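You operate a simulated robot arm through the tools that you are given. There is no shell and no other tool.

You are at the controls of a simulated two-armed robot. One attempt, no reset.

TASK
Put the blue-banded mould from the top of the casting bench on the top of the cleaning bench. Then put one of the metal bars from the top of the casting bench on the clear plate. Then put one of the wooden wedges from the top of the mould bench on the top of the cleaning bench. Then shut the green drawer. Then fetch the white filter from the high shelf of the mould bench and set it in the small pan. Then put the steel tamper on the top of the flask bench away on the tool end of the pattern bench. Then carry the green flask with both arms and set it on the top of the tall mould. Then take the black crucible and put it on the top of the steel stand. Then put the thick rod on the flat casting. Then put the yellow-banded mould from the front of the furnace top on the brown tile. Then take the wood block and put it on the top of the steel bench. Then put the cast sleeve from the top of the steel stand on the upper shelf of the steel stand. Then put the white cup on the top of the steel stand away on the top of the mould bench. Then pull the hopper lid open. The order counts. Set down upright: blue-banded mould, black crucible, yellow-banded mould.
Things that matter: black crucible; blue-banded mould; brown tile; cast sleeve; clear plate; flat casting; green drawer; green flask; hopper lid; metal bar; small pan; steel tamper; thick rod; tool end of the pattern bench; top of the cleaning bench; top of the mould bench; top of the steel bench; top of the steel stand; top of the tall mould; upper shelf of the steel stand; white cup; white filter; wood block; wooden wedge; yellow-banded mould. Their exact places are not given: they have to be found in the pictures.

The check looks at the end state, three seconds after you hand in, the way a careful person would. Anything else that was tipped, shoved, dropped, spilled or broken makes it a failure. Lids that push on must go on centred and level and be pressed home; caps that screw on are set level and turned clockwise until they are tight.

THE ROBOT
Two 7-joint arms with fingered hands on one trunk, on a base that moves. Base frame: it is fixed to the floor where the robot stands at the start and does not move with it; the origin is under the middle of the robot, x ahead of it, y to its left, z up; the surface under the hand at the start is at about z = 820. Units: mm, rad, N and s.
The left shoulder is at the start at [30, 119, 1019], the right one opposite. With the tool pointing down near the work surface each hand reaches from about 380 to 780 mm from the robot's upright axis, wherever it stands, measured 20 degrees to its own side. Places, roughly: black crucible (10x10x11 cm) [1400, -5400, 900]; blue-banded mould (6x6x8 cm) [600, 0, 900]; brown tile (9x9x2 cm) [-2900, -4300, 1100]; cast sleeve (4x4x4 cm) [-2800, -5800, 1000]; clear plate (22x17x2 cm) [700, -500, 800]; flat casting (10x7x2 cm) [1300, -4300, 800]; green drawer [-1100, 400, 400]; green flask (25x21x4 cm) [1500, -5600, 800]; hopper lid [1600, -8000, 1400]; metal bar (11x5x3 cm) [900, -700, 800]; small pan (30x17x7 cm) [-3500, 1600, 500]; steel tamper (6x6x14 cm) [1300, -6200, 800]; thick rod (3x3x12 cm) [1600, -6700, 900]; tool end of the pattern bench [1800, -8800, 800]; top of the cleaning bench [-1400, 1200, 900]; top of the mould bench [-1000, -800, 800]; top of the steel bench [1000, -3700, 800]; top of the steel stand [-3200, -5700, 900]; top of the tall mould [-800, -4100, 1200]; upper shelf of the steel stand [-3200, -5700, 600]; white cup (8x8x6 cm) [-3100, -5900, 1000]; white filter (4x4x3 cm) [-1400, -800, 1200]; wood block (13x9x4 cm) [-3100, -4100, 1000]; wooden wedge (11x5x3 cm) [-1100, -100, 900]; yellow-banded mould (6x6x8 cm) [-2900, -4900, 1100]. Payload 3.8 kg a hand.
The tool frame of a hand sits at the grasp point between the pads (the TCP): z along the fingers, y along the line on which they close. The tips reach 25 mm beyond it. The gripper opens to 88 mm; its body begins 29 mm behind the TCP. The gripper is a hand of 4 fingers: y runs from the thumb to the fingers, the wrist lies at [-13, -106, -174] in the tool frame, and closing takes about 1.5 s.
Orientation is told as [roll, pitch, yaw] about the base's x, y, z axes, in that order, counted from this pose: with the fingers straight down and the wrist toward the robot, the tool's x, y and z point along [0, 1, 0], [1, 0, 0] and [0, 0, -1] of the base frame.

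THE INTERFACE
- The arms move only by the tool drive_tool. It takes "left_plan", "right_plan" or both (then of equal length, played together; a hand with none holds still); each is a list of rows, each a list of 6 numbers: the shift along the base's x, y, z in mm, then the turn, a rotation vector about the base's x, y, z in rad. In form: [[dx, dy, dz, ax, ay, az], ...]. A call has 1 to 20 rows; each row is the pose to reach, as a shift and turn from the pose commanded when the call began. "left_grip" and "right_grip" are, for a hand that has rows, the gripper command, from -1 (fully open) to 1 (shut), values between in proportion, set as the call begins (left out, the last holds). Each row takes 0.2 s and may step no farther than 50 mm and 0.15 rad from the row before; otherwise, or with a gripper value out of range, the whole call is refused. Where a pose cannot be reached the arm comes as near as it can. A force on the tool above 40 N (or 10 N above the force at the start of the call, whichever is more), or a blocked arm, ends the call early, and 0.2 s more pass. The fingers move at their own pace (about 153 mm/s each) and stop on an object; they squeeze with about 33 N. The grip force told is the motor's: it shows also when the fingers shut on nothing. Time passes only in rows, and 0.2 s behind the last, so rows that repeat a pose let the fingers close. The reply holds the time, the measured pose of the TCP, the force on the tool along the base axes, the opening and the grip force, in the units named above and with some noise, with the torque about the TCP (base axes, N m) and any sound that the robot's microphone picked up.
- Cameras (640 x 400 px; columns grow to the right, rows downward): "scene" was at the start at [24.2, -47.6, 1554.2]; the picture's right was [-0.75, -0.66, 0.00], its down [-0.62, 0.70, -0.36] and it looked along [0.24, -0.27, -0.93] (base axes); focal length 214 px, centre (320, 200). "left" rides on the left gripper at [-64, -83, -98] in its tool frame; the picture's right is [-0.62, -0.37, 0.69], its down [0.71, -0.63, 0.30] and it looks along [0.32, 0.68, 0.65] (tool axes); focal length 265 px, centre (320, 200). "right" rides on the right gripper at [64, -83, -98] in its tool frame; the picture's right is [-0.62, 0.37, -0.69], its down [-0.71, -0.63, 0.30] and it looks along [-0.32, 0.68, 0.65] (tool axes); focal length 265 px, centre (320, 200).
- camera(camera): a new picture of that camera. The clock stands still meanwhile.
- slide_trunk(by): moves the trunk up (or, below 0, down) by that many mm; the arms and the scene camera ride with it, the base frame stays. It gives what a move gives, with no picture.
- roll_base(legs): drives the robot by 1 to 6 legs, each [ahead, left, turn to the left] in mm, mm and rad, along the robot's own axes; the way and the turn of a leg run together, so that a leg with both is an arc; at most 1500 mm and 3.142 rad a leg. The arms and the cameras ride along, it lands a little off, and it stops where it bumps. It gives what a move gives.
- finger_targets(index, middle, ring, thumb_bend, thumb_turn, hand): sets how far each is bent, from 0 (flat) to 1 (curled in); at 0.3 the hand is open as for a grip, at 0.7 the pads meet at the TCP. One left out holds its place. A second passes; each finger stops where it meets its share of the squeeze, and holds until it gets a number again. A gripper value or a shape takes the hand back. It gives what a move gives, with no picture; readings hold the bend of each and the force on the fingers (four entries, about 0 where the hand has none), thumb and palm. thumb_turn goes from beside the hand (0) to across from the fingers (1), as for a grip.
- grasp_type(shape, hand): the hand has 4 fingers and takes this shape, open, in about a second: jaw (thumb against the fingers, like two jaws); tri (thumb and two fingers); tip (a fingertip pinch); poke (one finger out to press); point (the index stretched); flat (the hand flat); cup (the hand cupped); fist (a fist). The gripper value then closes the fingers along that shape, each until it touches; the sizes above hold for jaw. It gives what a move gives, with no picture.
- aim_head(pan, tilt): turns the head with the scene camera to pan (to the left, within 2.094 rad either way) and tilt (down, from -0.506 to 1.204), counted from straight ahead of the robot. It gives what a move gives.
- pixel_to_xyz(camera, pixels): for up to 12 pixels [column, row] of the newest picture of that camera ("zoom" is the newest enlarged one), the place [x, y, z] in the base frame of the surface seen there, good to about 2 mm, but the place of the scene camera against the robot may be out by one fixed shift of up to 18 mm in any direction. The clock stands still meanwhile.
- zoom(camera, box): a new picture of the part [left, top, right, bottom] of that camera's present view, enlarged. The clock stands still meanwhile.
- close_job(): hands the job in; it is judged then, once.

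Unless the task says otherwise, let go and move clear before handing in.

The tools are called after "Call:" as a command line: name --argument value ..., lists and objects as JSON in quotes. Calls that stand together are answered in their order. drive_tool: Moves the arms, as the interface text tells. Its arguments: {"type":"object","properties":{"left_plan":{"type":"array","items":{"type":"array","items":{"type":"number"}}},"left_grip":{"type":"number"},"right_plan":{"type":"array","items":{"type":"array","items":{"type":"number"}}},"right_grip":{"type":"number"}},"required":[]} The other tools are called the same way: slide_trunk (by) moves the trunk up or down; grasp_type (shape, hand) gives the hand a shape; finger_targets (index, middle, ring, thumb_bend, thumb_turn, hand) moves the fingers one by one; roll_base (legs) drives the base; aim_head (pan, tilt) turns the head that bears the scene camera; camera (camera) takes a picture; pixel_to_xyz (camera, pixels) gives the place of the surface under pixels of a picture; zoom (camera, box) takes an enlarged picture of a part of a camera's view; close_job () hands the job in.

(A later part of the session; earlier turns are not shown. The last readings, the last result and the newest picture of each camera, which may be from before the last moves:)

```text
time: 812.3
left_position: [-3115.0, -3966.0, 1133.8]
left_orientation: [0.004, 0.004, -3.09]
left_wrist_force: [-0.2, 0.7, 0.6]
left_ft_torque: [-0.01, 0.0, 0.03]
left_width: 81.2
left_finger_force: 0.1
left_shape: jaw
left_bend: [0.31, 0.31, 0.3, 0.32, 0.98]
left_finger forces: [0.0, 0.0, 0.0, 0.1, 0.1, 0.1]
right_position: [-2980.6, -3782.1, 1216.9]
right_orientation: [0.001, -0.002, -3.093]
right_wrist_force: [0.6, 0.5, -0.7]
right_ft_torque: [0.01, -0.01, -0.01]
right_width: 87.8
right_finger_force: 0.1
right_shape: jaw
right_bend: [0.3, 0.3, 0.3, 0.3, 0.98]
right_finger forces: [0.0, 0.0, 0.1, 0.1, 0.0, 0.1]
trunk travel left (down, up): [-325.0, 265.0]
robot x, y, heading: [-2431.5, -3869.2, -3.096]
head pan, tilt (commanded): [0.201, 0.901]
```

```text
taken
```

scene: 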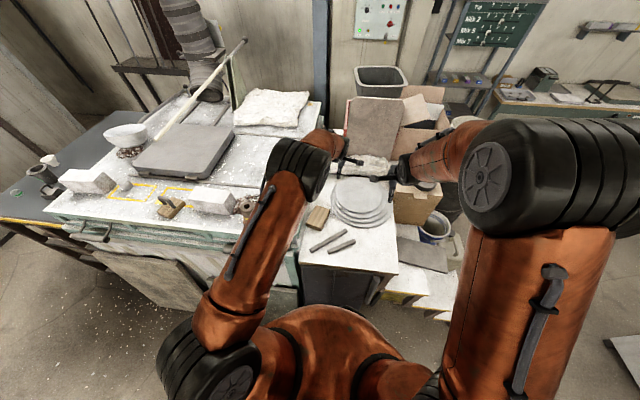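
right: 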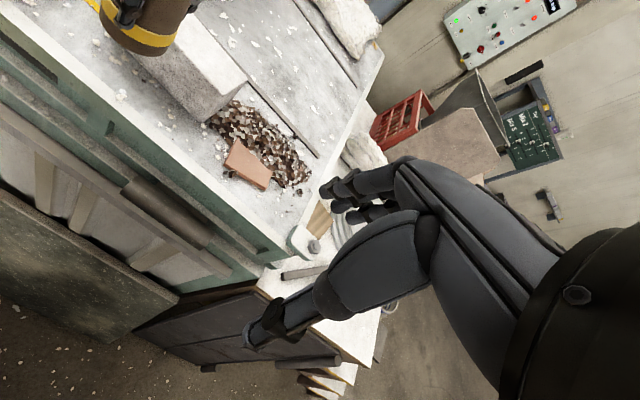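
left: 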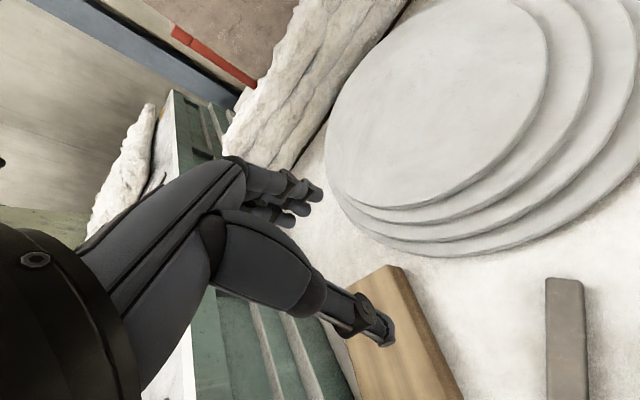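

The block is ≈119×74×34 mm, long axis toward me; only a wrist-toward-me grip along its length is within reach. Measuring nearby furnace wall and discs before opening the hand fully.

Call:
pixel_to_xyz --camera "left" --pixels '[[330, 200], [345, 215], [400, 250], [240, 330], [290, 330], [330, 370], [385, 268], [350, 275], [430, 330], [455, 390]]'

Call:
finger_targets --hand "left" --index 0.0 --middle 0.0 --ring 0.0 --thumb_bend 0.0 --thumb_turn 1.0

```text
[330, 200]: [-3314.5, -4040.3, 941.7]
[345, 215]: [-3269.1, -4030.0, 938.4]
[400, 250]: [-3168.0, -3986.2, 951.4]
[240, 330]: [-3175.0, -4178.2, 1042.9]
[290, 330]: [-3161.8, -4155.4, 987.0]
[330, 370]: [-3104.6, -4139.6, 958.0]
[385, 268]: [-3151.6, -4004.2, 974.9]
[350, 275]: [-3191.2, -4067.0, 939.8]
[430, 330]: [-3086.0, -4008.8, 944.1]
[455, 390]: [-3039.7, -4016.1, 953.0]
```

```text
time: 813.3
left_position: [-3115.5, -3966.8, 1131.8]
left_orientation: [0.004, 0.003, -3.089]
left_wrist_force: [-0.6, 0.7, 0.5]
left_ft_torque: [-0.02, 0.03, -0.01]
left_width: 132.6
left_finger_force: 0.0
left_shape: fingers
left_bend: [0.0, 0.0, 0.0, 0.0, 0.95]
left_finger forces: [0.0, 0.1, 0.1, 0.1, 0.0, 0.0]
right_position: [-2979.4, -3781.8, 1217.0]
right_orientation: [0.001, -0.002, -3.092]
right_wrist_force: [0.6, 0.6, -0.8]
right_ft_torque: [-0.02, 0.03, 0.0]
right_width: 87.8
right_finger_force: 0.0
right_shape: jaw
right_bend: [0.3, 0.3, 0.3, 0.3, 0.98]
right_finger forces: [0.0, 0.0, 0.1, 0.0, 0.0, 0.0]
trunk travel left (down, up): [-325.0, 265.0]
robot x, y, heading: [-2429.9, -3869.2, -3.092]
head pan, tilt (commanded): [0.201, 0.901]
```

Opening is 132 mm. Moving above the block with yaw aligned.

Call:
drive_tool --left_plan '[[5, -25, 0, 0, 0, -0.06], [11, -50, 0, 0, 0, -0.12], [18, -73, 0, 0, 0, -0.169], [18, -73, -40, 0, 0, -0.169], [18, -73, -75, 0, 0, -0.169]]'

Call:
camera --camera "left"

```text
time: 814.5
left_position: [-3096.1, -4038.3, 1056.6]
left_orientation: [0.005, 0.002, 3.027]
left_wrist_force: [-0.1, -0.6, 0.0]
left_ft_torque: [-0.03, -0.01, -0.01]
left_width: 132.6
left_finger_force: 0.1
left_shape: fingers
left_bend: [0.0, 0.0, 0.0, 0.0, 0.95]
left_finger forces: [0.0, 0.1, 0.0, 0.0, 0.0, 0.0]
right_position: [-2980.3, -3783.4, 1215.2]
right_orientation: [-0.002, 0.001, -3.093]
right_wrist_force: [0.8, 0.5, 0.6]
right_ft_torque: [0.03, -0.03, -0.01]
right_width: 88.0
right_finger_force: 0.0
right_shape: jaw
right_bend: [0.3, 0.3, 0.3, 0.3, 0.98]
right_finger forces: [0.0, 0.0, 0.0, 0.1, 0.0, 0.1]
trunk travel left (down, up): [-325.0, 265.0]
robot x, y, heading: [-2431.0, -3869.4, -3.091]
head pan, tilt (commanded): [0.201, 0.901]
```

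```text
taken
```

left: 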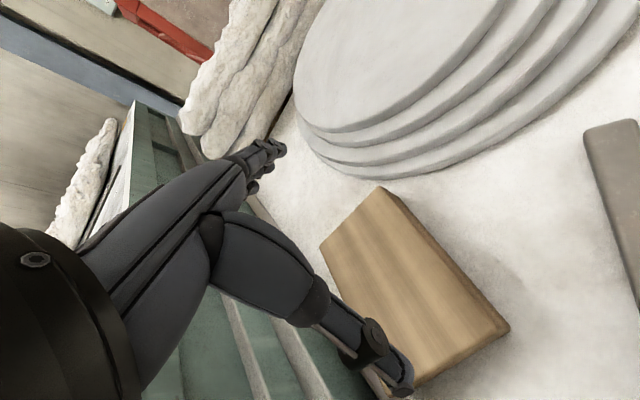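

Call:
pixel_to_xyz --camera "left" --pixels '[[323, 245], [380, 191], [500, 322], [425, 375], [350, 220], [460, 350], [400, 280], [395, 200]]'

```text
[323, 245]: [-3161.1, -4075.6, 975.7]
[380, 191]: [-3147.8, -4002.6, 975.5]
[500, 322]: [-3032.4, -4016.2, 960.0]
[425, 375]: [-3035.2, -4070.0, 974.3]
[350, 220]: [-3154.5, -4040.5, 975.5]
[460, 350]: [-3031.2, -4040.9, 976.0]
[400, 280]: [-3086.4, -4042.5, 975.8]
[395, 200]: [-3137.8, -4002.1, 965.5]
```

Block spans x≈-3154.5…-3031 on the hand's line: centre -3093. Adjusting +3 mm and descending slowly.

Call:
drive_tool --left_plan '[[3, -2, -20, 0, 0, 0], [3, -2, -40, 0, 0, 0], [3, -2, -52, 0, 0, 0]]'

Call:
camera --camera "left"

```text
time: 815.3
left_position: [-3094.3, -4040.0, 1005.5]
left_orientation: [0.003, 0.003, 3.023]
left_wrist_force: [-0.1, 0.6, 0.3]
left_ft_torque: [0.04, 0.02, 0.05]
left_width: 132.4
left_finger_force: 0.0
left_shape: fingers
left_bend: [0.0, 0.0, 0.0, 0.0, 0.95]
left_finger forces: [0.0, 0.0, 0.1, 0.1, 0.0, 0.0]
right_position: [-2980.8, -3782.0, 1216.0]
right_orientation: [0.002, 0.001, -3.093]
right_wrist_force: [-0.4, -0.5, 0.3]
right_ft_torque: [0.01, -0.03, 0.01]
right_width: 88.2
right_finger_force: 0.1
right_shape: jaw
right_bend: [0.3, 0.3, 0.3, 0.3, 0.98]
right_finger forces: [0.0, 0.1, 0.0, 0.0, 0.0, 0.1]
trunk travel left (down, up): [-325.0, 265.0]
robot x, y, heading: [-2432.7, -3867.4, -3.09]
head pan, tilt (commanded): [0.201, 0.901]
```

```text
taken
```

left: 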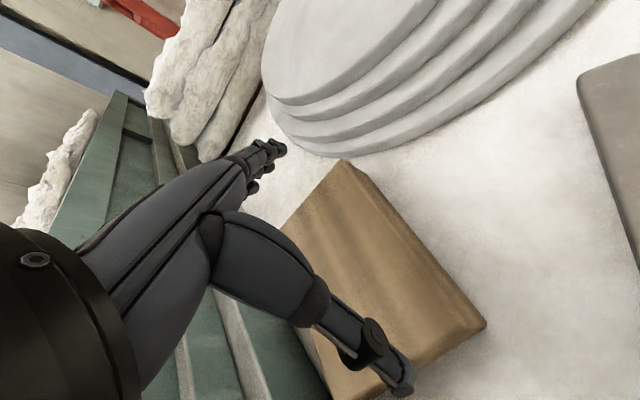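

Call:
drive_tool --left_plan '[[0, 0, -6, 0, 0, 0], [0, 0, -12, 0, 0, 0]]'

Call:
camera --camera "left"

```text
time: 815.9
left_position: [-3095.6, -4039.5, 994.7]
left_orientation: [0.004, 0.002, 3.028]
left_wrist_force: [-0.2, -0.2, 0.4]
left_ft_torque: [0.01, 0.03, 0.0]
left_width: 132.5
left_finger_force: 0.0
left_shape: fingers
left_bend: [0.0, 0.0, 0.0, 0.0, 0.95]
left_finger forces: [0.0, 0.0, 0.1, 0.0, 0.0, 0.0]
right_position: [-2980.5, -3782.2, 1215.7]
right_orientation: [0.0, 0.001, -3.093]
right_wrist_force: [-0.2, -0.8, 0.6]
right_ft_torque: [-0.01, 0.02, 0.01]
right_width: 88.1
right_finger_force: 0.1
right_shape: jaw
right_bend: [0.3, 0.3, 0.3, 0.3, 0.98]
right_finger forces: [0.0, 0.0, 0.1, 0.0, 0.0, 0.0]
trunk travel left (down, up): [-325.0, 265.0]
robot x, y, heading: [-2430.7, -3871.2, -3.091]
head pan, tilt (commanded): [0.201, 0.901]
```

```text
taken
```

left: 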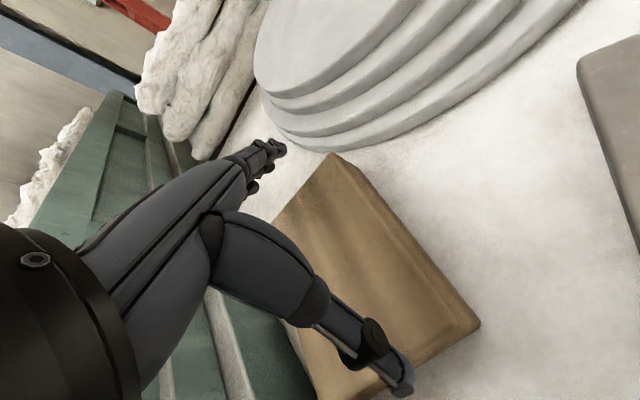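

No contact yet though the tips should be below the block's top. Continuing.

Call:
drive_tool --left_plan '[[0, 0, -5, 0, 0, 0], [0, 0, -10, 0, 0, 0]]'

Call:
drive_tool --left_plan '[[0, 0, -4, 0, 0, 0], [0, 0, -8, 0, 0, 0]]'

```text
time: 816.5
left_position: [-3094.2, -4040.8, 986.5]
left_orientation: [0.004, 0.002, 3.025]
left_wrist_force: [1.1, -0.3, 4.1]
left_ft_torque: [-0.02, -0.3, -0.03]
left_width: 133.5
left_finger_force: 1.9
left_shape: fingers
left_bend: [0.0, 0.0, 0.0, 0.0, 0.95]
left_finger forces: [0.1, 0.0, 0.0, 0.0, 3.5, 0.0]
right_position: [-2979.0, -3782.6, 1216.2]
right_orientation: [0.001, -0.002, -3.093]
right_wrist_force: [-0.2, 0.2, -0.5]
right_ft_torque: [-0.04, -0.01, 0.01]
right_width: 87.9
right_finger_force: 0.0
right_shape: jaw
right_bend: [0.3, 0.3, 0.3, 0.3, 0.98]
right_finger forces: [0.0, 0.0, 0.0, 0.1, 0.1, 0.1]
trunk travel left (down, up): [-325.0, 265.0]
robot x, y, heading: [-2431.7, -3869.2, -3.089]
head pan, tilt (commanded): [0.201, 0.901]
```

```text
time: 817.1
left_position: [-3093.4, -4040.1, 981.6]
left_orientation: [0.004, -0.001, 3.028]
left_wrist_force: [3.8, -0.8, 23.4]
left_ft_torque: [-0.12, -1.5, -0.03]
left_width: 134.7
left_finger_force: 9.5
left_shape: fingers
left_bend: [0.0, 0.0, 0.0, 0.0, 0.95]
left_finger forces: [0.0, 0.0, 0.1, 0.1, 19.2, 0.1]
right_position: [-2977.0, -3782.1, 1218.1]
right_orientation: [0.0, -0.001, -3.093]
right_wrist_force: [-0.1, 0.1, -1.0]
right_ft_torque: [0.0, 0.0, 0.02]
right_width: 87.4
right_finger_force: 0.1
right_shape: jaw
right_bend: [0.3, 0.3, 0.3, 0.3, 0.98]
right_finger forces: [0.0, 0.1, 0.0, 0.0, 0.0, 0.0]
trunk travel left (down, up): [-325.0, 265.0]
robot x, y, heading: [-2431.0, -3869.5, -3.094]
head pan, tilt (commanded): [0.201, 0.901]
```

The thumb tip is landing on the block's near edge. Raising, shifting 6 mm toward me and retrying.

Call:
drive_tool --left_plan '[[0, 0, 10, 0, 0, 0], [0, 0, 18, 0, 0, 0], [6, -0.7, 18, 0, 0, 0], [6, -0.7, 10, 0, 0, 0], [6, -0.7, 6, 0, 0, 0]]'

Call:
drive_tool --left_plan '[[0, 0, -3, 0, 0, 0], [0, 0, -6, 0, 0, 0]]'

```text
time: 818.3
left_position: [-3089.5, -4041.3, 982.3]
left_orientation: [0.002, 0.002, 3.027]
left_wrist_force: [0.5, 0.2, 0.1]
left_ft_torque: [0.03, 0.02, 0.0]
left_width: 132.7
left_finger_force: 0.1
left_shape: fingers
left_bend: [0.0, 0.0, 0.0, 0.0, 0.95]
left_finger forces: [0.0, 0.1, 0.0, 0.0, 0.1, 0.0]
right_position: [-2979.6, -3782.6, 1215.9]
right_orientation: [0.0, 0.0, -3.093]
right_wrist_force: [0.2, 0.5, 0.0]
right_ft_torque: [0.02, 0.01, 0.04]
right_width: 88.0
right_finger_force: 0.0
right_shape: jaw
right_bend: [0.3, 0.3, 0.3, 0.3, 0.98]
right_finger forces: [0.1, 0.0, 0.0, 0.0, 0.0, 0.0]
trunk travel left (down, up): [-325.0, 265.0]
robot x, y, heading: [-2431.0, -3867.8, -3.094]
head pan, tilt (commanded): [0.201, 0.901]
```

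```text
time: 818.9
left_position: [-3088.0, -4041.5, 977.3]
left_orientation: [0.004, 0.004, 3.028]
left_wrist_force: [1.0, 0.5, 2.5]
left_ft_torque: [-0.02, -0.11, -0.01]
left_width: 133.4
left_finger_force: 0.5
left_shape: fingers
left_bend: [0.0, 0.0, 0.0, 0.0, 0.95]
left_finger forces: [0.1, 0.1, 0.1, 0.1, 2.0, 0.0]
right_position: [-2979.5, -3782.7, 1215.1]
right_orientation: [0.0, 0.0, -3.092]
right_wrist_force: [-0.1, 0.1, 0.0]
right_ft_torque: [0.04, -0.01, 0.01]
right_width: 87.9
right_finger_force: 0.0
right_shape: jaw
right_bend: [0.3, 0.3, 0.3, 0.3, 0.98]
right_finger forces: [0.0, 0.0, 0.1, 0.0, 0.0, 0.1]
trunk travel left (down, up): [-325.0, 265.0]
robot x, y, heading: [-2431.3, -3871.3, -3.091]
head pan, tilt (commanded): [0.201, 0.901]
```

Call:
drive_tool --left_plan '[[3, -0.3, 0, 0, 0, 0], [3, -0.3, -3, 0, 0, 0], [3, -0.3, -6, 0, 0, 0]]'

Call:
camera --camera "left"

```text
time: 819.7
left_position: [-3086.1, -4040.3, 972.2]
left_orientation: [0.005, 0.0, 3.027]
left_wrist_force: [1.7, -1.8, 12.5]
left_ft_torque: [-0.01, -0.38, -0.04]
left_width: 134.3
left_finger_force: 5.2
left_shape: fingers
left_bend: [0.0, 0.0, 0.0, 0.0, 0.95]
left_finger forces: [0.8, 0.1, 0.7, 0.0, 8.1, 0.0]
right_position: [-2979.4, -3782.5, 1216.0]
right_orientation: [-0.001, -0.001, -3.093]
right_wrist_force: [-0.5, -0.3, 0.0]
right_ft_torque: [0.0, -0.02, -0.02]
right_width: 87.9
right_finger_force: 0.0
right_shape: jaw
right_bend: [0.3, 0.3, 0.3, 0.3, 0.98]
right_finger forces: [0.0, 0.1, 0.0, 0.1, 0.0, 0.0]
trunk travel left (down, up): [-325.0, 265.0]
robot x, y, heading: [-2430.0, -3869.6, -3.09]
head pan, tilt (commanded): [0.201, 0.901]
```

```text
taken
```

left: 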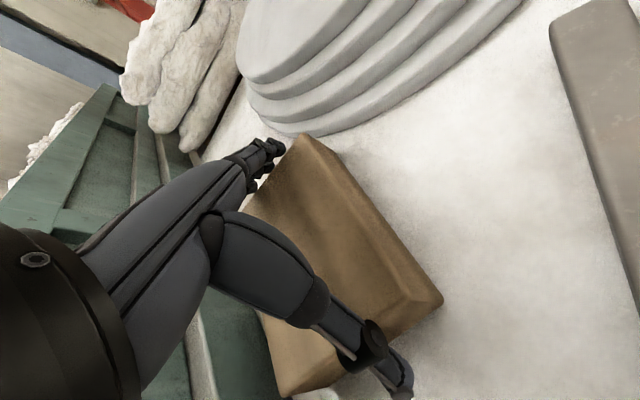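

Fingers and thumb now straddle both ends of the block. Closing.

Call:
drive_tool --left_plan '[[0, 0, 0, 0, 0, 0], [0, 0, 0, 0, 0, 0], [0, 0, 0, 0, 0, 0], [0, 0, 0, 0, 0, 0], [0, 0, 0, 0, 0, 0], [0, 0, 0, 0, 0, 0], [0, 0, 0, 0, 0, 0]]' --left_grip 1

Call:
camera --camera "left"

```text
time: 821.3
left_position: [-3090.0, -4040.0, 978.9]
left_orientation: [0.007, -0.018, 3.03]
left_wrist_force: [-11.8, 5.5, 34.9]
left_ft_torque: [0.14, 1.22, -0.48]
left_width: 85.4
left_finger_force: 33.0
left_shape: jaw
left_bend: [0.11, 0.19, 0.09, 0.0, 0.94]
left_finger forces: [27.1, 30.4, 17.2, 0.1, 49.0, 0.0]
right_position: [-2977.7, -3780.3, 1216.9]
right_orientation: [0.002, -0.002, -3.094]
right_wrist_force: [0.2, -0.4, -0.2]
right_ft_torque: [0.01, -0.01, -0.04]
right_width: 88.1
right_finger_force: 0.0
right_shape: jaw
right_bend: [0.3, 0.3, 0.3, 0.3, 0.98]
right_finger forces: [0.0, 0.0, 0.0, 0.1, 0.0, 0.0]
trunk travel left (down, up): [-325.0, 265.0]
robot x, y, heading: [-2431.2, -3872.1, -3.093]
head pan, tilt (commanded): [0.201, 0.901]
```

```text
taken
```

left: 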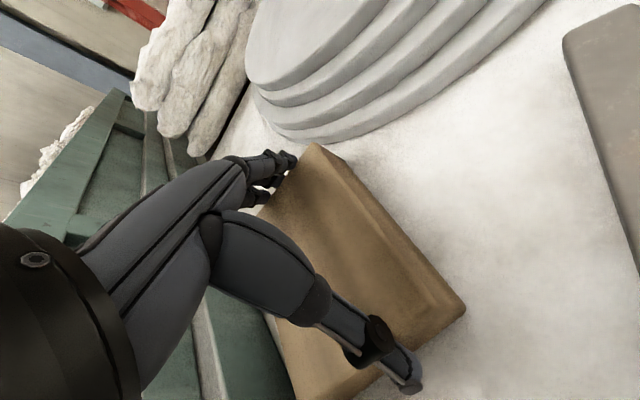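

This grip pushes the hand up instead of holding. I'll release and instead use the right hand turned 90° (across the 74 mm width), tilted so the wrist leans toward me for reach.

Call:
finger_targets --hand "left" --index 0.0 --middle 0.0 --ring 0.0 --thumb_bend 0.0

Call:
drive_tool --left_plan '[[0, 0, 15, 0, 0, 0], [0, 0, 50, 0, 0, 0], [0, 0, 95, 0, 0, 0], [10, 0, 140, 0, 0, 0.05], [30, 0, 180, 0, 0, 0.1]]'

Call:
camera --camera "left"

```text
time: 822.3
left_position: [-3084.9, -4040.1, 971.1]
left_orientation: [0.004, 0.004, 3.026]
left_wrist_force: [6.2, -0.5, 8.6]
left_ft_torque: [-0.03, -0.03, 0.12]
left_width: 136.0
left_finger_force: 6.7
left_shape: fingers
left_bend: [0.0, 0.0, 0.0, 0.0, 0.98]
left_finger forces: [2.0, 0.7, 1.6, 0.0, 9.7, 0.0]
right_position: [-2979.6, -3782.2, 1217.4]
right_orientation: [-0.001, -0.002, -3.094]
right_wrist_force: [0.0, 0.3, -0.7]
right_ft_torque: [0.02, -0.01, -0.02]
right_width: 87.9
right_finger_force: 0.0
right_shape: jaw
right_bend: [0.3, 0.3, 0.3, 0.3, 0.98]
right_finger forces: [0.0, 0.1, 0.1, 0.0, 0.1, 0.0]
trunk travel left (down, up): [-325.0, 265.0]
robot x, y, heading: [-2436.5, -3867.7, -3.094]
head pan, tilt (commanded): [0.201, 0.901]
```

```text
time: 823.5
left_position: [-3054.8, -4039.5, 1152.1]
left_orientation: [0.004, 0.004, 3.125]
left_wrist_force: [0.7, -0.3, 0.2]
left_ft_torque: [0.01, -0.01, -0.01]
left_width: 132.5
left_finger_force: 0.1
left_shape: fingers
left_bend: [0.0, 0.0, 0.0, 0.0, 1.0]
left_finger forces: [0.0, 0.0, 0.0, 0.1, 0.1, 0.1]
right_position: [-2978.5, -3782.0, 1216.4]
right_orientation: [-0.002, -0.002, -3.092]
right_wrist_force: [-0.7, 0.0, -0.2]
right_ft_torque: [0.04, 0.02, -0.02]
right_width: 88.2
right_finger_force: 0.2
right_shape: jaw
right_bend: [0.3, 0.3, 0.3, 0.3, 0.98]
right_finger forces: [0.0, 0.0, 0.1, 0.0, 0.0, 0.0]
trunk travel left (down, up): [-325.0, 265.0]
robot x, y, heading: [-2430.0, -3870.7, -3.095]
head pan, tilt (commanded): [0.201, 0.901]
```

```text
taken
```

left: 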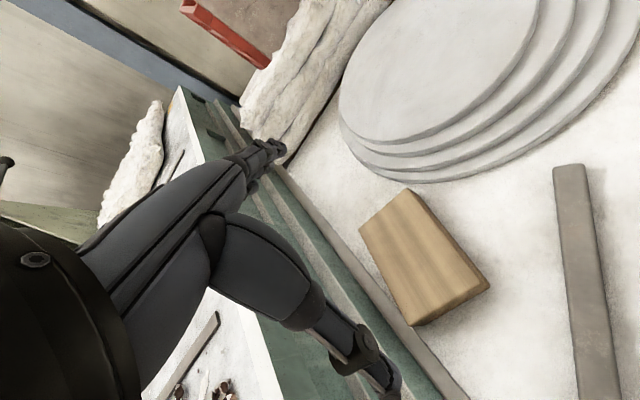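

The block is intact on the table. Re-measuring its corners, and moving the left hand out of the way.

Call:
pixel_to_xyz --camera "left" --pixels '[[363, 231], [402, 193], [470, 278], [413, 318], [415, 255], [485, 290], [432, 232], [382, 275], [350, 265], [570, 180], [590, 300]]'

Call:
grasp_type --hand "left" --shape "jaw"

```text
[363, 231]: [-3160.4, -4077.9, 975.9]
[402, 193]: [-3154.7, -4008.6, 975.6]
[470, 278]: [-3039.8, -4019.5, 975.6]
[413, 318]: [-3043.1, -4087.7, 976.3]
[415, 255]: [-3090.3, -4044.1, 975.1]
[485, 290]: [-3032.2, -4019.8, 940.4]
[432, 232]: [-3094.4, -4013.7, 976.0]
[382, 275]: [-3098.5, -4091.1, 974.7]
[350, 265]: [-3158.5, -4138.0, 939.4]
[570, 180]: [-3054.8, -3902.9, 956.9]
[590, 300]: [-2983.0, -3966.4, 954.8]
```

```text
time: 824.4
left_position: [-3055.6, -4038.6, 1151.4]
left_orientation: [0.003, 0.003, 3.126]
left_wrist_force: [1.1, 0.6, -0.5]
left_ft_torque: [-0.02, 0.01, -0.01]
left_width: 88.2
left_finger_force: 0.2
left_shape: jaw
left_bend: [0.3, 0.3, 0.3, 0.3, 0.98]
left_finger forces: [0.0, 0.0, 0.1, 0.1, 0.1, 0.0]
right_position: [-2980.2, -3782.0, 1215.4]
right_orientation: [0.001, 0.0, -3.091]
right_wrist_force: [1.3, 0.4, 0.4]
right_ft_torque: [0.0, 0.02, 0.0]
right_width: 88.1
right_finger_force: 0.1
right_shape: jaw
right_bend: [0.3, 0.3, 0.3, 0.3, 0.98]
right_finger forces: [0.0, 0.0, 0.1, 0.0, 0.0, 0.0]
trunk travel left (down, up): [-325.0, 265.0]
robot x, y, heading: [-2429.7, -3867.9, -3.093]
head pan, tilt (commanded): [0.201, 0.901]
```

Block now ≈117×69 mm, axis ≈ -0.09 rad. Moving the left hand aside, then turning the right hand +1.43 rad above the block.

Call:
drive_tool --left_plan '[[30, -10, 30, 0, 0, 0], [65, -25, 60, 0, 0, 0], [100, -45, 85, 0, 0, 0], [135, -65, 110, 0, 0, 0], [165, -85, 130, 0, 0, 0], [190, -100, 150, 0, 0, 0]]'

Call:
drive_tool --right_plan '[[-4, -15, 0, 0, 0, 0.143], [-9, -40, 0, 0, 0, 0.286], [-15, -66, 0, 0, 0, 0.429], [-22, -92, 0, 0, 0, 0.572], [-30, -118, -5, 0, 0, 0.715], [-40, -146, -12, 0, 0, 0.858], [-50, -174, -20, 0, 0, 1.001], [-60, -202, -30, 0, 0, 1.144], [-72, -230, -40, 0, 0, 1.287], [-84, -258, -50, 0, 0, 1.43]]' --right_grip -1

Call:
camera --camera "right"

```text
time: 825.8
left_position: [-2864.8, -4142.7, 1301.8]
left_orientation: [0.003, 0.0, 3.124]
left_wrist_force: [0.4, 0.2, 0.3]
left_ft_torque: [-0.03, 0.01, 0.02]
left_width: 88.0
left_finger_force: 0.1
left_shape: jaw
left_bend: [0.3, 0.3, 0.3, 0.3, 0.98]
left_finger forces: [0.0, 0.0, 0.2, 0.1, 0.0, 0.0]
right_position: [-2979.2, -3782.4, 1216.9]
right_orientation: [0.001, 0.0, -3.094]
right_wrist_force: [0.4, -0.7, -0.2]
right_ft_torque: [0.0, 0.01, 0.03]
right_width: 88.2
right_finger_force: 0.1
right_shape: jaw
right_bend: [0.3, 0.3, 0.3, 0.3, 0.98]
right_finger forces: [0.0, 0.1, 0.1, 0.0, 0.0, 0.0]
trunk travel left (down, up): [-325.0, 265.0]
robot x, y, heading: [-2435.0, -3866.5, -3.093]
head pan, tilt (commanded): [0.201, 0.901]
```

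```text
time: 828.0
left_position: [-2866.9, -4143.6, 1301.1]
left_orientation: [0.003, 0.003, 3.125]
left_wrist_force: [-0.4, 0.3, -1.0]
left_ft_torque: [0.01, -0.02, -0.01]
left_width: 88.0
left_finger_force: 0.1
left_shape: jaw
left_bend: [0.3, 0.3, 0.3, 0.3, 0.98]
left_finger forces: [0.0, 0.0, 0.0, 0.0, 0.0, 0.0]
right_position: [-3045.0, -4031.6, 1159.6]
right_orientation: [0.0, -0.001, -1.661]
right_wrist_force: [0.3, 0.3, -0.2]
right_ft_torque: [0.02, 0.01, -0.01]
right_width: 88.0
right_finger_force: 0.0
right_shape: jaw
right_bend: [0.3, 0.3, 0.3, 0.3, 0.98]
right_finger forces: [0.1, 0.0, 0.0, 0.1, 0.1, 0.0]
right hand out of reach, approached as far as the arm can: row 10
trunk travel left (down, up): [-325.0, 265.0]
robot x, y, heading: [-2429.4, -3867.1, -3.094]
head pan, tilt (commanded): [0.201, 0.901]
```

```text
taken
```

right: 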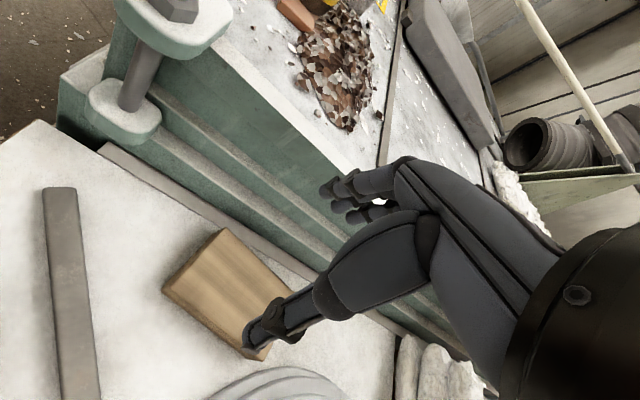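

At the reach limit untilted. Now tilting the hand 0.4 rad (wrist toward me), which buys reach, and moving over the block.

Call:
drive_tool --right_plan '[[0, -2, 0, 0.012, 0.13, 0], [0, -5, 0, 0.024, 0.26, 0], [-5, -10, 0, 0.036, 0.4, 0], [-15, -14, -10, 0.036, 0.4, 0], [-27, -17, -20, 0.036, 0.4, 0], [-30, -17, -50, 0.036, 0.4, 0]]'

Call:
camera --camera "right"

Call:
camera --camera "scene"

```text
time: 829.4
left_position: [-2867.5, -4143.1, 1301.4]
left_orientation: [0.004, 0.004, 3.126]
left_wrist_force: [0.5, -1.0, -0.5]
left_ft_torque: [0.03, 0.0, -0.01]
left_width: 88.0
left_finger_force: 0.2
left_shape: jaw
left_bend: [0.3, 0.3, 0.3, 0.3, 0.98]
left_finger forces: [0.0, 0.1, 0.0, 0.0, 0.1, 0.1]
right_position: [-3079.8, -4049.0, 1111.1]
right_orientation: [-0.402, -0.001, -1.663]
right_wrist_force: [1.0, 0.0, -0.7]
right_ft_torque: [0.04, -0.01, 0.0]
right_width: 88.0
right_finger_force: 0.1
right_shape: jaw
right_bend: [0.3, 0.3, 0.3, 0.3, 0.98]
right_finger forces: [0.0, 0.0, 0.0, 0.0, 0.1, 0.0]
trunk travel left (down, up): [-325.0, 265.0]
robot x, y, heading: [-2432.8, -3870.0, -3.092]
head pan, tilt (commanded): [0.201, 0.901]
```

```text
taken
```

right: 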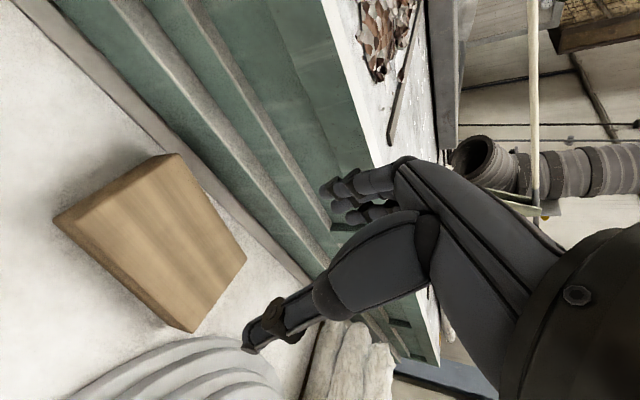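

```text
taken
```

scene: 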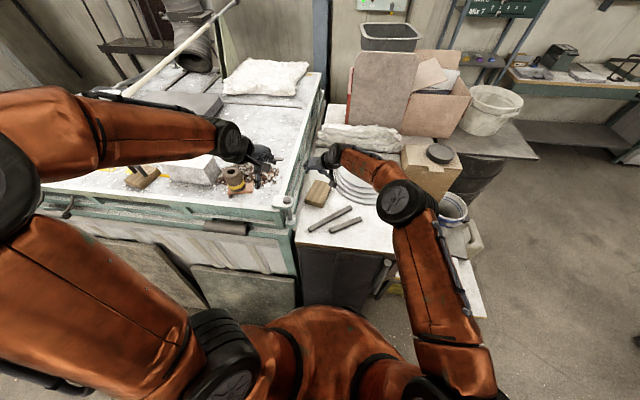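

Hand tilted and above the block. Descending toward it in stages.

Call:
drive_tool --right_plan '[[1, -3, -40, 0, 0, 0], [2, -5, -75, 0, 0, 0], [2, -5, -100, 0, 0, 0]]'

Call:
camera --camera "right"

```text
time: 830.2
left_position: [-2867.8, -4142.8, 1301.8]
left_orientation: [0.004, 0.003, 3.127]
left_wrist_force: [0.7, 0.3, 0.5]
left_ft_torque: [0.02, 0.03, -0.02]
left_width: 88.0
left_finger_force: 0.1
left_shape: jaw
left_bend: [0.3, 0.3, 0.3, 0.3, 0.98]
left_finger forces: [0.0, 0.0, 0.1, 0.0, 0.0, 0.0]
right_position: [-3075.5, -4055.8, 1011.6]
right_orientation: [-0.401, 0.0, -1.665]
right_wrist_force: [-0.4, -0.3, 0.2]
right_ft_torque: [-0.02, 0.0, 0.0]
right_width: 88.0
right_finger_force: 0.0
right_shape: jaw
right_bend: [0.3, 0.3, 0.3, 0.3, 0.98]
right_finger forces: [0.1, 0.1, 0.0, 0.0, 0.0, 0.0]
trunk travel left (down, up): [-325.0, 265.0]
robot x, y, heading: [-2431.4, -3865.3, -3.09]
head pan, tilt (commanded): [0.201, 0.901]
```

```text
taken
```

right: 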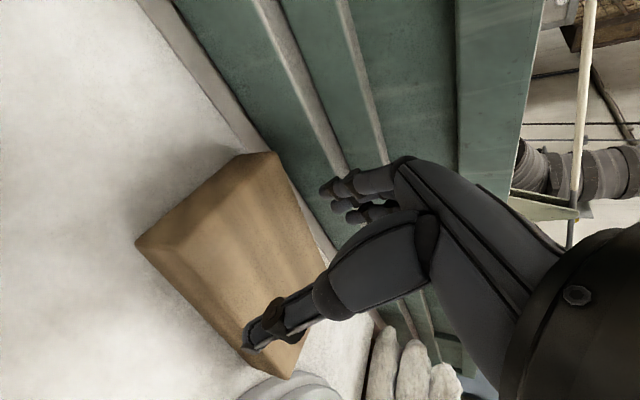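

Call:
pixel_to_xyz --camera "right" --pixels '[[145, 245], [190, 290], [225, 325], [265, 160], [290, 200], [315, 245], [270, 360], [230, 250], [340, 170], [345, 200]]'

```text
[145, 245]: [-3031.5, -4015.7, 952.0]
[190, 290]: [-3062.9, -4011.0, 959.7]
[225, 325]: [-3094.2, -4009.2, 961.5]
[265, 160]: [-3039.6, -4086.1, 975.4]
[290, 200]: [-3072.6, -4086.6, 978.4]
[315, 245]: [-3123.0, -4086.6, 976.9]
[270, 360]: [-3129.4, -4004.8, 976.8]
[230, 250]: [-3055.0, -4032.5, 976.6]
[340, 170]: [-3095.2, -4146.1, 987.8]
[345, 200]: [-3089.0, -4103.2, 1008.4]
```

The block is ≈75 mm wide here. Opening the right hand a bit wider (bend 0.18) before going down.

Call:
finger_targets --hand "right" --index 0.18 --middle 0.18 --ring 0.18 --thumb_bend 0.18 --thumb_turn 1.0

Call:
drive_tool --right_plan '[[-2, 3, -10, 0, 0, 0], [-2, 4, -20, 0, 0, 0], [-2, 4, -28, 0, 0, 0]]'

Call:
camera --camera "right"

```text
time: 831.2
left_position: [-2866.9, -4142.4, 1302.2]
left_orientation: [0.002, 0.003, 3.126]
left_wrist_force: [0.2, 0.1, -0.7]
left_ft_torque: [0.0, -0.03, -0.02]
left_width: 87.8
left_finger_force: 0.1
left_shape: jaw
left_bend: [0.3, 0.3, 0.3, 0.3, 0.98]
left_finger forces: [0.0, 0.1, 0.0, 0.1, 0.0, 0.0]
right_position: [-3074.3, -4055.5, 1013.6]
right_orientation: [-0.402, -0.002, -1.664]
right_wrist_force: [-0.2, 0.4, 0.6]
right_ft_torque: [-0.02, 0.05, 0.02]
right_width: 107.0
right_finger_force: 0.1
right_shape: fingers
right_bend: [0.18, 0.18, 0.18, 0.18, 0.97]
right_finger forces: [0.0, 0.0, 0.0, 0.0, 0.1, 0.0]
trunk travel left (down, up): [-325.0, 265.0]
robot x, y, heading: [-2432.3, -3869.2, -3.089]
head pan, tilt (commanded): [0.201, 0.901]
```

```text
time: 832.0
left_position: [-2867.5, -4143.1, 1301.9]
left_orientation: [0.003, 0.003, 3.125]
left_wrist_force: [0.0, -0.2, 0.0]
left_ft_torque: [0.01, 0.01, -0.01]
left_width: 87.7
left_finger_force: 0.0
left_shape: jaw
left_bend: [0.3, 0.3, 0.3, 0.3, 0.98]
left_finger forces: [0.0, 0.1, 0.0, 0.0, 0.0, 0.0]
right_position: [-3077.8, -4050.9, 983.4]
right_orientation: [-0.402, -0.001, -1.664]
right_wrist_force: [0.3, 0.8, -0.8]
right_ft_torque: [0.0, -0.03, 0.01]
right_width: 106.8
right_finger_force: 0.1
right_shape: fingers
right_bend: [0.18, 0.18, 0.18, 0.18, 0.97]
right_finger forces: [0.1, 0.0, 0.0, 0.0, 0.0, 0.0]
trunk travel left (down, up): [-325.0, 265.0]
robot x, y, heading: [-2430.7, -3870.6, -3.09]
head pan, tilt (commanded): [0.201, 0.901]
```

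```text
taken
```

right: 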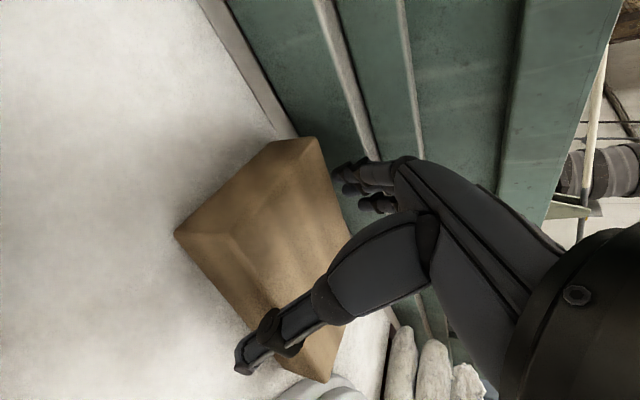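

Straddling without contact. Lowering 10 mm more and closing.

Call:
drive_tool --right_plan '[[0, 0, -5, 0, 0, 0], [0, 0, -10, 0, 0, 0]]'

Call:
drive_tool --right_plan '[[0, 0, 0, 0, 0, 0], [0, 0, 0, 0, 0, 0], [0, 0, 0, 0, 0, 0], [0, 0, 0, 0, 0, 0], [0, 0, 0, 0, 0, 0], [0, 0, 0, 0, 0, 0], [0, 0, 0, 0, 0, 0]]' --right_grip 1

Call:
camera --camera "right"

```text
time: 832.6
left_position: [-2867.2, -4142.1, 1302.3]
left_orientation: [0.002, 0.004, 3.126]
left_wrist_force: [1.0, 0.0, -0.1]
left_ft_torque: [0.02, 0.0, -0.02]
left_width: 88.1
left_finger_force: 0.2
left_shape: jaw
left_bend: [0.3, 0.3, 0.3, 0.3, 0.98]
left_finger forces: [0.0, 0.0, 0.0, 0.0, 0.1, 0.0]
right_position: [-3078.2, -4050.0, 973.0]
right_orientation: [-0.403, 0.002, -1.664]
right_wrist_force: [-0.1, 0.1, 0.2]
right_ft_torque: [0.02, -0.02, 0.0]
right_width: 107.1
right_finger_force: 0.0
right_shape: fingers
right_bend: [0.18, 0.18, 0.18, 0.18, 0.97]
right_finger forces: [0.0, 0.1, 0.1, 0.1, 0.0, 0.0]
trunk travel left (down, up): [-325.0, 265.0]
robot x, y, heading: [-2431.7, -3866.8, -3.093]
head pan, tilt (commanded): [0.201, 0.901]
```

```text
time: 834.2
left_position: [-2866.9, -4144.0, 1301.9]
left_orientation: [0.003, 0.003, 3.125]
left_wrist_force: [0.2, 0.0, 0.4]
left_ft_torque: [-0.01, 0.02, 0.04]
left_width: 87.9
left_finger_force: 0.0
left_shape: jaw
left_bend: [0.3, 0.3, 0.3, 0.3, 0.98]
left_finger forces: [0.0, 0.0, 0.0, 0.1, 0.0, 0.0]
right_position: [-3077.1, -4049.8, 973.0]
right_orientation: [-0.4, -0.003, -1.663]
right_wrist_force: [-1.1, -4.3, 6.0]
right_ft_torque: [-0.12, -0.02, 0.05]
right_width: 70.4
right_finger_force: 33.3
right_shape: jaw
right_bend: [0.22, 0.32, 0.31, 0.4, 0.98]
right_finger forces: [35.1, 12.1, 4.5, 0.0, 47.2, 0.0]
trunk travel left (down, up): [-325.0, 265.0]
robot x, y, heading: [-2434.2, -3866.5, -3.094]
head pan, tilt (commanded): [0.201, 0.901]
```

```text
taken
```

right: 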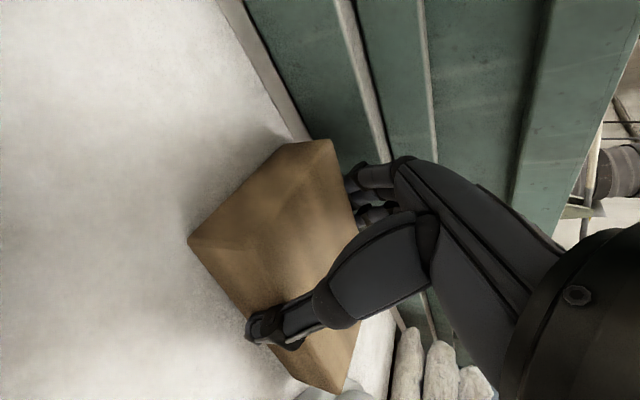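

Good grip (width 70, thumb 47 N). Lifting.

Call:
drive_tool --right_plan '[[0, 0, 8, 0, 0, 0], [0, 0, 20, 0, 0, 0], [0, 0, 45, 0, 0, 0], [0, 0, 80, 0, 0, 0], [0, 0, 120, 0, 0, 0]]'

Call:
camera --camera "right"

```text
time: 835.4
left_position: [-2868.8, -4142.5, 1301.9]
left_orientation: [0.003, 0.005, 3.127]
left_wrist_force: [-0.8, 0.0, -0.3]
left_ft_torque: [0.01, 0.0, 0.0]
left_width: 88.1
left_finger_force: 0.1
left_shape: jaw
left_bend: [0.3, 0.3, 0.3, 0.3, 0.98]
left_finger forces: [0.0, 0.1, 0.0, 0.0, 0.1, 0.0]
right_position: [-3097.3, -4057.2, 1093.4]
right_orientation: [-0.398, 0.0, -1.66]
right_wrist_force: [-0.5, -0.5, -2.1]
right_ft_torque: [0.02, -0.04, -0.01]
right_width: 70.2
right_finger_force: 33.0
right_shape: jaw
right_bend: [0.22, 0.32, 0.31, 0.4, 0.97]
right_finger forces: [32.7, 11.5, 4.0, 0.1, 47.3, 0.0]
right hand out of reach, approached as far as the arm can: row 3, 4, 5
trunk travel left (down, up): [-325.0, 265.0]
robot x, y, heading: [-2433.4, -3868.7, -3.09]
head pan, tilt (commanded): [0.201, 0.901]
```

```text
taken
```

right: 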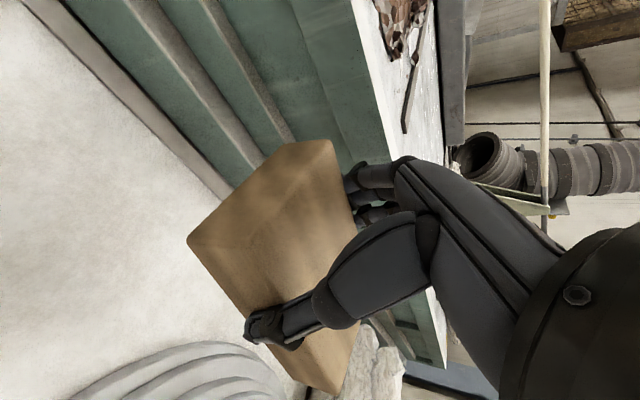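

The block is held level. Backing out, raising, and driving toward the steel bench.

Call:
roll_base --legs '[[-330, -250, 0]]'

Call:
slide_trunk --by 200

Call:
roll_base --legs '[[-250, -650, 0], [0, 0, 1.55], [0, 0, 1.54]]'

Call:
aim_head --pan 0.0 --tilt 0.4

Call:
camera --camera "scene"

```text
time: 838.0
left_position: [-2548.2, -3879.8, 1302.1]
left_orientation: [0.003, 0.005, 3.126]
left_wrist_force: [0.0, 0.2, 1.0]
left_ft_torque: [0.0, 0.02, 0.01]
left_width: 87.9
left_finger_force: 0.1
left_shape: jaw
left_bend: [0.3, 0.3, 0.3, 0.3, 0.98]
left_finger forces: [0.0, 0.1, 0.0, 0.0, 0.0, 0.1]
right_position: [-2778.4, -3794.3, 1092.4]
right_orientation: [-0.4, 0.0, -1.662]
right_wrist_force: [0.3, 0.2, -2.0]
right_ft_torque: [-0.02, -0.03, 0.02]
right_width: 70.1
right_finger_force: 32.9
right_shape: jaw
right_bend: [0.22, 0.32, 0.31, 0.4, 0.97]
right_finger forces: [32.6, 11.5, 4.0, 0.1, 47.2, 0.1]
trunk travel left (down, up): [-325.0, 265.0]
robot x, y, heading: [-2113.5, -3606.4, -3.089]
head pan, tilt (commanded): [0.201, 0.901]
```

```text
time: 840.1
left_position: [-2548.8, -3881.2, 1501.4]
left_orientation: [0.004, 0.002, 3.126]
left_wrist_force: [0.1, -0.4, 0.6]
left_ft_torque: [-0.01, -0.01, -0.01]
left_width: 88.0
left_finger_force: 0.0
left_shape: jaw
left_bend: [0.3, 0.3, 0.3, 0.3, 0.98]
left_finger forces: [0.0, 0.0, 0.1, 0.0, 0.0, 0.1]
right_position: [-2778.7, -3792.9, 1291.8]
right_orientation: [-0.4, 0.001, -1.66]
right_wrist_force: [-0.2, 0.6, -1.8]
right_ft_torque: [-0.04, -0.02, -0.01]
right_width: 70.1
right_finger_force: 32.6
right_shape: jaw
right_bend: [0.22, 0.32, 0.31, 0.4, 0.97]
right_finger forces: [32.7, 11.5, 4.0, 0.0, 47.2, 0.1]
trunk travel left (down, up): [-525.0, 65.0]
robot x, y, heading: [-2112.6, -3604.9, -3.09]
head pan, tilt (commanded): [0.201, 0.901]
```

```text
time: 851.5
left_position: [-1445.9, -2699.2, 1501.8]
left_orientation: [0.004, 0.005, -0.066]
left_wrist_force: [-0.1, 0.6, -0.1]
left_ft_torque: [0.01, 0.03, 0.03]
left_width: 88.0
left_finger_force: 0.1
left_shape: jaw
left_bend: [0.3, 0.3, 0.3, 0.3, 0.98]
left_finger forces: [0.1, 0.0, 0.0, 0.0, 0.0, 0.0]
right_position: [-1220.1, -2796.6, 1291.8]
right_orientation: [-0.4, -0.001, 1.429]
right_wrist_force: [-0.2, -0.3, -1.1]
right_ft_torque: [0.0, 0.06, 0.0]
right_width: 70.0
right_finger_force: 32.5
right_shape: jaw
right_bend: [0.22, 0.32, 0.31, 0.4, 0.97]
right_finger forces: [30.6, 11.4, 3.9, 0.0, 45.1, 0.1]
trunk travel left (down, up): [-525.0, 65.0]
robot x, y, heading: [-1895.7, -2952.9, -0.003]
head pan, tilt (commanded): [0.201, 0.901]
```

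```text
time: 852.4
left_position: [-1446.1, -2699.9, 1500.6]
left_orientation: [0.003, 0.005, -0.065]
left_wrist_force: [1.2, -0.3, 0.4]
left_ft_torque: [-0.02, 0.02, 0.0]
left_width: 88.0
left_finger_force: 0.0
left_shape: jaw
left_bend: [0.3, 0.3, 0.3, 0.3, 0.98]
left_finger forces: [0.0, 0.0, 0.1, 0.0, 0.0, 0.1]
right_position: [-1221.5, -2796.8, 1292.5]
right_orientation: [-0.402, -0.001, 1.429]
right_wrist_force: [0.4, -0.8, -2.6]
right_ft_torque: [0.01, 0.08, -0.01]
right_width: 70.1
right_finger_force: 33.0
right_shape: jaw
right_bend: [0.22, 0.32, 0.31, 0.4, 0.97]
right_finger forces: [30.6, 11.4, 4.0, 0.1, 45.1, 0.0]
trunk travel left (down, up): [-525.0, 65.0]
robot x, y, heading: [-1897.6, -2948.6, -0.0]
head pan, tilt (commanded): [0.0, 0.4]
```

```text
taken
```

scene: 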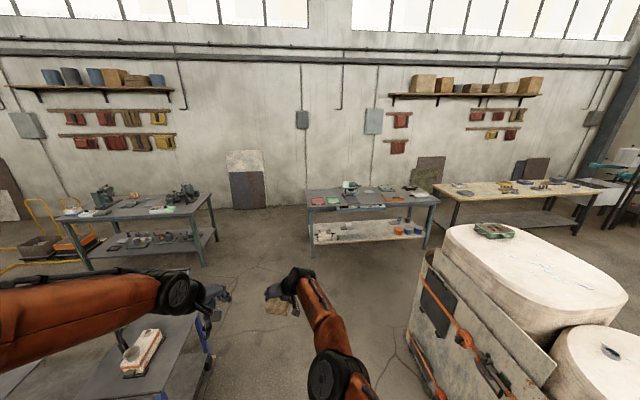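

Good overview. Driving to the front of the steel bench.

Call:
roll_base --legs '[[1350, 100, 0], [700, -100, 0], [80, -700, 0]]'

Call:
aim_head --pan 0.0 --tilt 0.65

Call:
camera --camera "scene"

Call:
zoom --camera "scene" --box '[150, 150, 490, 330]'

```text
time: 866.1
left_position: [691.5, -3423.2, 1502.2]
left_orientation: [0.003, 0.005, -0.089]
left_wrist_force: [0.0, -0.3, 0.0]
left_ft_torque: [0.01, 0.0, 0.02]
left_width: 87.8
left_finger_force: 0.0
left_shape: jaw
left_bend: [0.3, 0.3, 0.3, 0.3, 0.98]
left_finger forces: [0.0, 0.0, 0.0, 0.0, 0.0, 0.0]
right_position: [912.1, -3527.5, 1292.6]
right_orientation: [-0.398, 0.0, 1.407]
right_wrist_force: [0.1, -0.4, -2.2]
right_ft_torque: [-0.02, 0.03, -0.01]
right_width: 69.9
right_finger_force: 33.3
right_shape: jaw
right_bend: [0.22, 0.32, 0.31, 0.4, 0.97]
right_finger forces: [30.5, 11.5, 4.1, 0.1, 45.0, 0.0]
trunk travel left (down, up): [-525.0, 65.0]
robot x, y, heading: [232.2, -3666.1, -0.024]
head pan, tilt (commanded): [0.0, 0.4]
```

```text
time: 866.9
left_position: [690.5, -3424.5, 1501.4]
left_orientation: [0.003, 0.003, -0.091]
left_wrist_force: [0.5, -0.4, -0.6]
left_ft_torque: [0.01, 0.01, 0.0]
left_width: 88.0
left_finger_force: 0.1
left_shape: jaw
left_bend: [0.3, 0.3, 0.3, 0.3, 0.98]
left_finger forces: [0.0, 0.1, 0.0, 0.0, 0.1, 0.1]
right_position: [915.0, -3527.2, 1292.7]
right_orientation: [-0.399, 0.001, 1.405]
right_wrist_force: [-0.2, -0.8, -1.7]
right_ft_torque: [0.0, 0.08, 0.0]
right_width: 69.7
right_finger_force: 32.8
right_shape: jaw
right_bend: [0.22, 0.32, 0.31, 0.4, 0.97]
right_finger forces: [30.5, 11.5, 4.1, 0.1, 45.1, 0.1]
trunk travel left (down, up): [-525.0, 65.0]
robot x, y, heading: [235.7, -3667.6, -0.025]
head pan, tilt (commanded): [0.0, 0.649]
```

```text
taken
```

scene: 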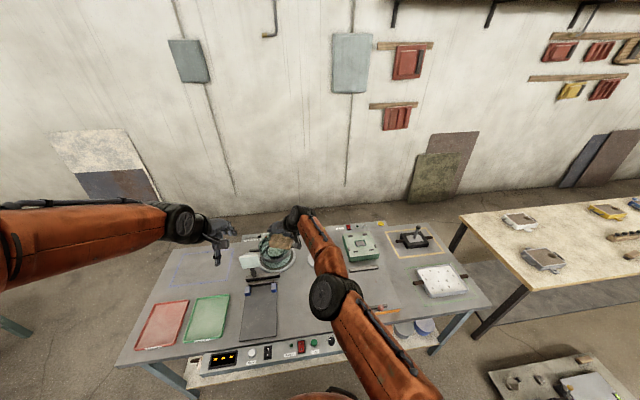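

```text
1.88 times, centred on (320, 240) of scene
```

zoom: 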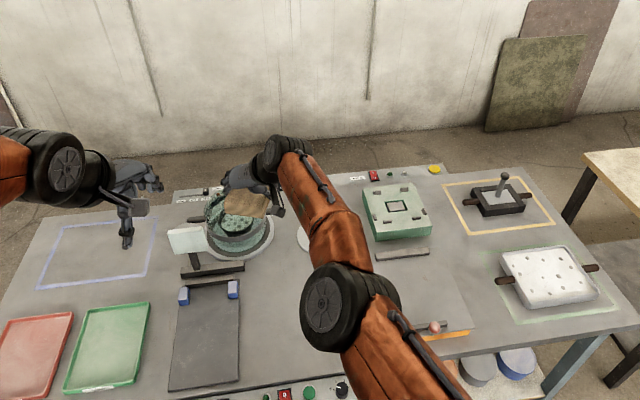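

The rod still stands on the casting. Looking for a free spot; measuring candidates.

Call:
pixel_to_xyz --camera "zoom" --pixels '[[270, 330], [285, 290], [95, 255], [420, 300], [205, 340], [275, 370], [240, 380], [300, 240], [160, 290], [45, 285], [150, 225], [265, 285]]'

```text
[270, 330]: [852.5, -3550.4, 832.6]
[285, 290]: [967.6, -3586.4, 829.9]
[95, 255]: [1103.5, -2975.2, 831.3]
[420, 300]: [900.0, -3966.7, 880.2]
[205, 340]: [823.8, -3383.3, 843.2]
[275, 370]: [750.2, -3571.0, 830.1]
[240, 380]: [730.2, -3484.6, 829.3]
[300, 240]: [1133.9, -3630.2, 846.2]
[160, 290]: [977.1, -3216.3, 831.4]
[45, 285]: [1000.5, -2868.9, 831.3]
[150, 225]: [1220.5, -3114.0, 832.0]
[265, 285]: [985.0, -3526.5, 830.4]
```

Call:
camera --camera "left"

Call:
camera --camera "right"

```text
taken
```

left: 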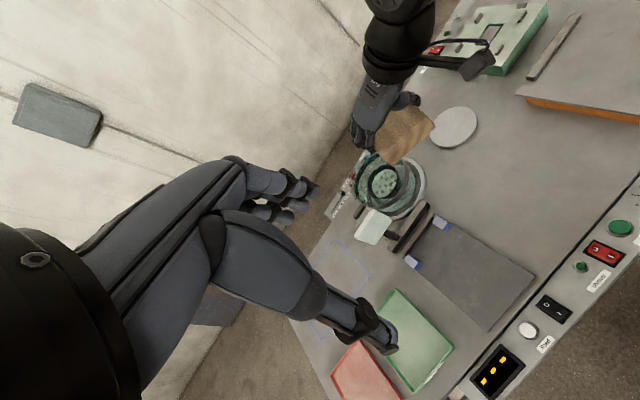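

```text
taken
```

right: 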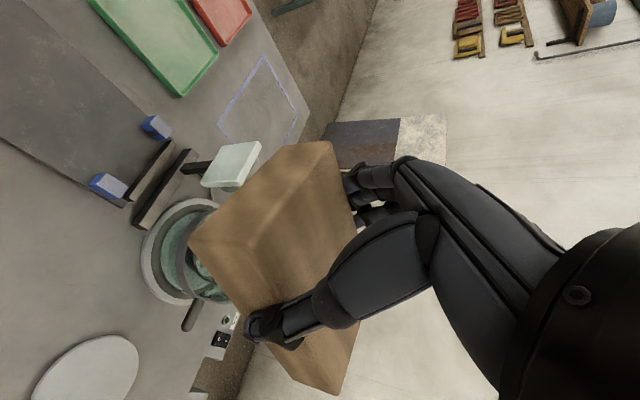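

There is a wide bare area around (530,185) in the left view. Measuring it.

Call:
pixel_to_xyz --camera "left" --pixels '[[530, 190], [560, 160], [500, 215], [480, 180], [590, 200], [475, 140], [535, 280], [450, 225], [520, 98], [600, 135], [560, 230], [620, 110]]'

```text
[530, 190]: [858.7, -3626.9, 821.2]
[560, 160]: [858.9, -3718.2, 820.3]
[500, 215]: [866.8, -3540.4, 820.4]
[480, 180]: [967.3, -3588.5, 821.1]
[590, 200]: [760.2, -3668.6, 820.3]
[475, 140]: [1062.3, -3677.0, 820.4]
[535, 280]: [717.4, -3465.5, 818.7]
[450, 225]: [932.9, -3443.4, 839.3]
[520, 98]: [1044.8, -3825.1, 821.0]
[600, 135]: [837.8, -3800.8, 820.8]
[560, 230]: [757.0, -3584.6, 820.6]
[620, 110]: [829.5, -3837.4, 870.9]
```

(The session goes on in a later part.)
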